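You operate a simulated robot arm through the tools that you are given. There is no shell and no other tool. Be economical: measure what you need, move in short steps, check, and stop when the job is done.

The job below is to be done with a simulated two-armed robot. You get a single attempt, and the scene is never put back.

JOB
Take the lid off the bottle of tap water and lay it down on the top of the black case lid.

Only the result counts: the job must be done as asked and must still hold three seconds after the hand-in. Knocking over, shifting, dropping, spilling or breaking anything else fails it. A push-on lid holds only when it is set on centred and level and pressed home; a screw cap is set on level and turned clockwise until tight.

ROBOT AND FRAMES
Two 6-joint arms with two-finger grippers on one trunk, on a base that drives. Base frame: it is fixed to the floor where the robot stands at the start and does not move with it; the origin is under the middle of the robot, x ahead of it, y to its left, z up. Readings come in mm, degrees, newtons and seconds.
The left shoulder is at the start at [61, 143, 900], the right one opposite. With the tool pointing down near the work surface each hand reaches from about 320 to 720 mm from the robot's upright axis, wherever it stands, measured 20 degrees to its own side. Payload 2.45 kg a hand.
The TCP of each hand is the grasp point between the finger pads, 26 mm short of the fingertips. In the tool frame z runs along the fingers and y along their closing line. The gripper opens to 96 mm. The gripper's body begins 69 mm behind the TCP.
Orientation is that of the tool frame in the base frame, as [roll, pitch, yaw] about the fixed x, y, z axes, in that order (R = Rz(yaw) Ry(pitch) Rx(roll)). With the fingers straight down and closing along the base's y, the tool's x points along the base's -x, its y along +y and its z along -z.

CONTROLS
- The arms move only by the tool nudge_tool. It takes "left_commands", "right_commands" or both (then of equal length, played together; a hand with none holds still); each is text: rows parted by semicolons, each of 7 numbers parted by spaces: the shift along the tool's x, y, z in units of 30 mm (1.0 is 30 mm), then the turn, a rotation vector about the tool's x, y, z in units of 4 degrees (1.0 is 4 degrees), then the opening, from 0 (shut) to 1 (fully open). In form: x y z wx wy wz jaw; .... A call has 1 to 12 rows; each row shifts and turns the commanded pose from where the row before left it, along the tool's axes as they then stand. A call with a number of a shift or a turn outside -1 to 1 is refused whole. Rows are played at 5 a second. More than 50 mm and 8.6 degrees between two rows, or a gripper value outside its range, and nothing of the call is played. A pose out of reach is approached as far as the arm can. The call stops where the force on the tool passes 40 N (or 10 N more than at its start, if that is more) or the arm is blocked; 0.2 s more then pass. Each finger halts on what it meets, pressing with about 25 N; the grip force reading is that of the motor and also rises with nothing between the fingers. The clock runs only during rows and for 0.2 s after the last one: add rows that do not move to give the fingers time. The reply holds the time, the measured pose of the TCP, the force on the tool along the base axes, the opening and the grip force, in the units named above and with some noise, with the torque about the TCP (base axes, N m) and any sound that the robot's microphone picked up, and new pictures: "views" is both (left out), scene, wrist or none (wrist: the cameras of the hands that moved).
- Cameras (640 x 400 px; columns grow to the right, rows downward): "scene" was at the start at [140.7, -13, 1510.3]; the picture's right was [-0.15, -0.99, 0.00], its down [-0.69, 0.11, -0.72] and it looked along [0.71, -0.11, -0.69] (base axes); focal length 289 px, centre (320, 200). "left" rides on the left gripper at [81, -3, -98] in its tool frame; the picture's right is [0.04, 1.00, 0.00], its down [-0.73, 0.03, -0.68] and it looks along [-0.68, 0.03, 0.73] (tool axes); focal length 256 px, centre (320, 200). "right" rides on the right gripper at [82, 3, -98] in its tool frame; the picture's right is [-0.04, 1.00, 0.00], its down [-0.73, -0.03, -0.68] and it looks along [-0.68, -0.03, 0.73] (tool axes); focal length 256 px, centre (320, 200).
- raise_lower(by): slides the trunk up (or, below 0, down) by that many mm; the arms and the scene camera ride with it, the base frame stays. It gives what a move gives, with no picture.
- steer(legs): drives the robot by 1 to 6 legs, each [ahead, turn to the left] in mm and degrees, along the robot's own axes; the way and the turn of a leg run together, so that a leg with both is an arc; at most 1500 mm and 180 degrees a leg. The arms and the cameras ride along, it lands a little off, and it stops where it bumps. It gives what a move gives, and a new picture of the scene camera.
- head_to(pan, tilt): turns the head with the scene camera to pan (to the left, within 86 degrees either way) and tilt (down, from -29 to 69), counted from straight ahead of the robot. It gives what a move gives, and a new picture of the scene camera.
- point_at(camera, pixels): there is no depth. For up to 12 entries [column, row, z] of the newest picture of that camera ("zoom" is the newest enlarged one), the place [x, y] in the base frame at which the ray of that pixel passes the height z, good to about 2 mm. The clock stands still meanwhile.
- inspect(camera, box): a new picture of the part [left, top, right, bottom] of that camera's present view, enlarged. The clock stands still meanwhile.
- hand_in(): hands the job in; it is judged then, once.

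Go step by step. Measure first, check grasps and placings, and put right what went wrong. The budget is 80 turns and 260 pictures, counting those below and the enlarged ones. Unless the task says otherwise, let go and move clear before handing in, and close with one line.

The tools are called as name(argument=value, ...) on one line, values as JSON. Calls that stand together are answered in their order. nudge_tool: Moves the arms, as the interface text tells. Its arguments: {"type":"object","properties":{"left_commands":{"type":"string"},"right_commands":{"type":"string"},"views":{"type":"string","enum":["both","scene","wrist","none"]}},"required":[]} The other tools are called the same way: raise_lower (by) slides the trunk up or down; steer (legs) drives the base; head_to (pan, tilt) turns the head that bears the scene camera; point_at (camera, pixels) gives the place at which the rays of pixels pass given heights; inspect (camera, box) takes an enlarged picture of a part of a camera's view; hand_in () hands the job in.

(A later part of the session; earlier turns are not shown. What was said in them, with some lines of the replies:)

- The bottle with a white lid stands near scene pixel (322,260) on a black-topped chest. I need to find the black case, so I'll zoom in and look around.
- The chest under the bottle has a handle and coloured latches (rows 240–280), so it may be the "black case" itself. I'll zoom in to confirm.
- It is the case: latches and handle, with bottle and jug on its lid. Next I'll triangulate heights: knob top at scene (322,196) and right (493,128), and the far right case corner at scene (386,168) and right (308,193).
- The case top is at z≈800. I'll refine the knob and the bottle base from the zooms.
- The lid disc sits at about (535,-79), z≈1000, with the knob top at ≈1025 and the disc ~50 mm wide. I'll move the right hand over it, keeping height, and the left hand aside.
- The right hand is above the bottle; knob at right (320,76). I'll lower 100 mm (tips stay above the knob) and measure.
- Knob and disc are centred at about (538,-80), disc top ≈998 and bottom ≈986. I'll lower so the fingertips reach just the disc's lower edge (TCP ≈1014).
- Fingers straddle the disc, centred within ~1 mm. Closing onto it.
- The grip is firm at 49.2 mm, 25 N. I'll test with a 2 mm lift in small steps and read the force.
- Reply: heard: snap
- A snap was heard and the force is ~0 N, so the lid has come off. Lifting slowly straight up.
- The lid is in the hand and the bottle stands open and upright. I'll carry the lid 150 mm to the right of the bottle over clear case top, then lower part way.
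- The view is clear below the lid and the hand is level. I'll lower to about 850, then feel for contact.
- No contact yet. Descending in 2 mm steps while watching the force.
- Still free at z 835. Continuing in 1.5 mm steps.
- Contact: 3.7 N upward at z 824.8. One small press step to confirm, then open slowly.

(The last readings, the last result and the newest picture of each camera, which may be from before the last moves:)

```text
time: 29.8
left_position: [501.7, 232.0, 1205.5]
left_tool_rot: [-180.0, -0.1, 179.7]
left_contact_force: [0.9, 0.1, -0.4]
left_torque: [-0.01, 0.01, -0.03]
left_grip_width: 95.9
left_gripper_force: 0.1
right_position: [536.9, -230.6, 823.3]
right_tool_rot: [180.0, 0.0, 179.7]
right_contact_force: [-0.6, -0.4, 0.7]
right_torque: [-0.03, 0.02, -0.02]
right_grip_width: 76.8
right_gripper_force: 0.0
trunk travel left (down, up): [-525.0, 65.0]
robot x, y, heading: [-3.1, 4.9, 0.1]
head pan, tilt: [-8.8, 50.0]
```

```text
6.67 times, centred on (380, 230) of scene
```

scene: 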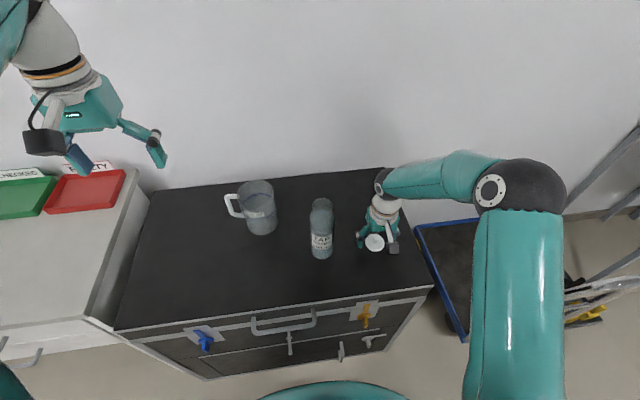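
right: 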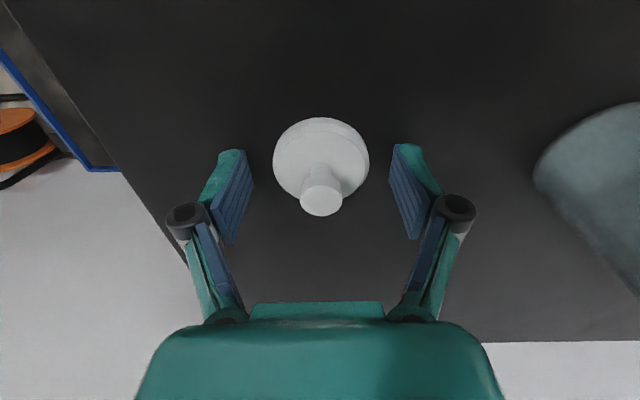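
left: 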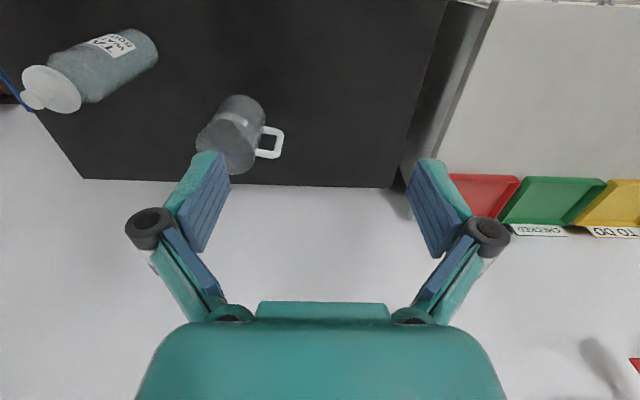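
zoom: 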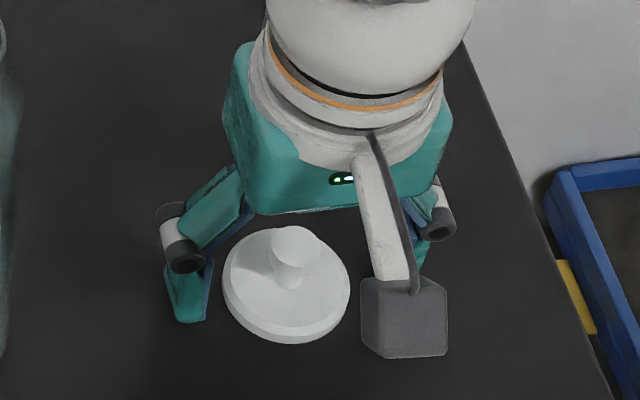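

The lid lies flat on the case top, released with 13 mm clearance a side. Lifting straight up and clear.

nudge_tool(right_commands="0 0 -0.3 0 0 0 0.8; 0 0 -0.7 0 0 0 0.8; 0 0 -0.9 0 0 0 0.8; 0 0 -0.9 0 0 0 0.8; 0 0 -0.9 0 0 0 0.8; 0 0 -0.9 0 0 0 0.8; 0 0 -0.9 0 0 0 0.8; 0 0 -0.9 0 0 0 0.8; 0 0 0 0 0 0 0.8")

inspect(camera="scene", box=[220, 160, 440, 300])

```text
time: 31.8
left_position: [500.9, 231.5, 1206.2]
left_tool_rot: [179.9, -0.1, 179.7]
left_contact_force: [0.5, -0.2, 0.4]
left_torque: [0.0, 0.01, 0.01]
left_grip_width: 96.0
left_gripper_force: 0.0
right_position: [537.9, -230.0, 1015.4]
right_tool_rot: [-179.9, -0.1, 179.8]
right_contact_force: [-0.4, -0.2, 0.2]
right_torque: [-0.02, 0.06, -0.02]
right_grip_width: 76.7
right_gripper_force: 0.2
trunk travel left (down, up): [-525.0, 65.0]
robot x, y, heading: [2.4, -0.4, -0.1]
head pan, tilt: [-8.8, 50.0]
```

scene: 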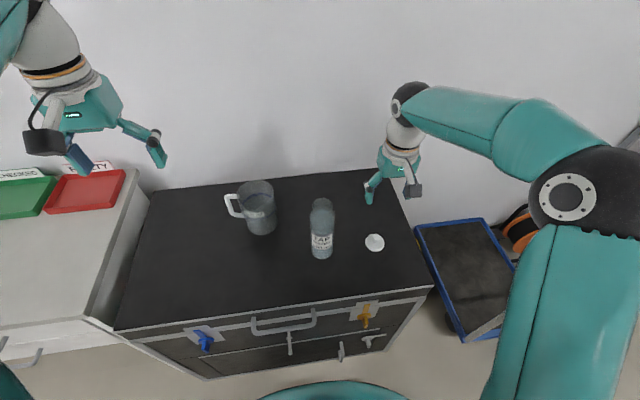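
right: 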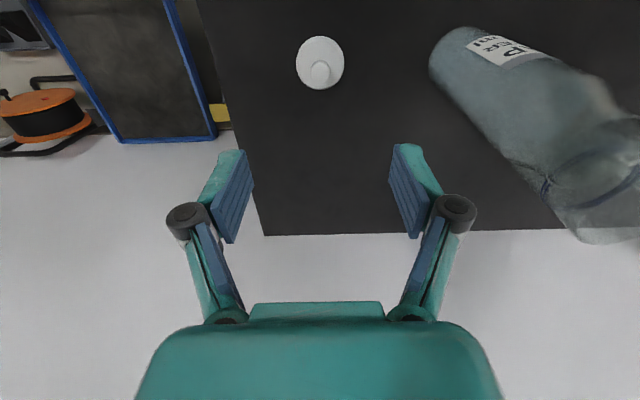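

```text
2.86 times, centred on (330, 230) of scene
```

zoom: 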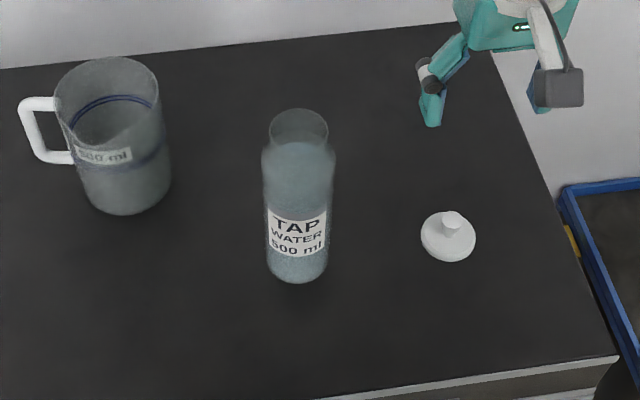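

The lid lies flat on the case top at scene (374,242), the bottle and jug are upright and unmoved, and the hand is clear. Handing in.

hand_in()

```text
The job is handed in.
```

The lid is off the tap-water bottle and lying flat on top of the black case lid. The bottle and jug are still upright, and the job is handed in.
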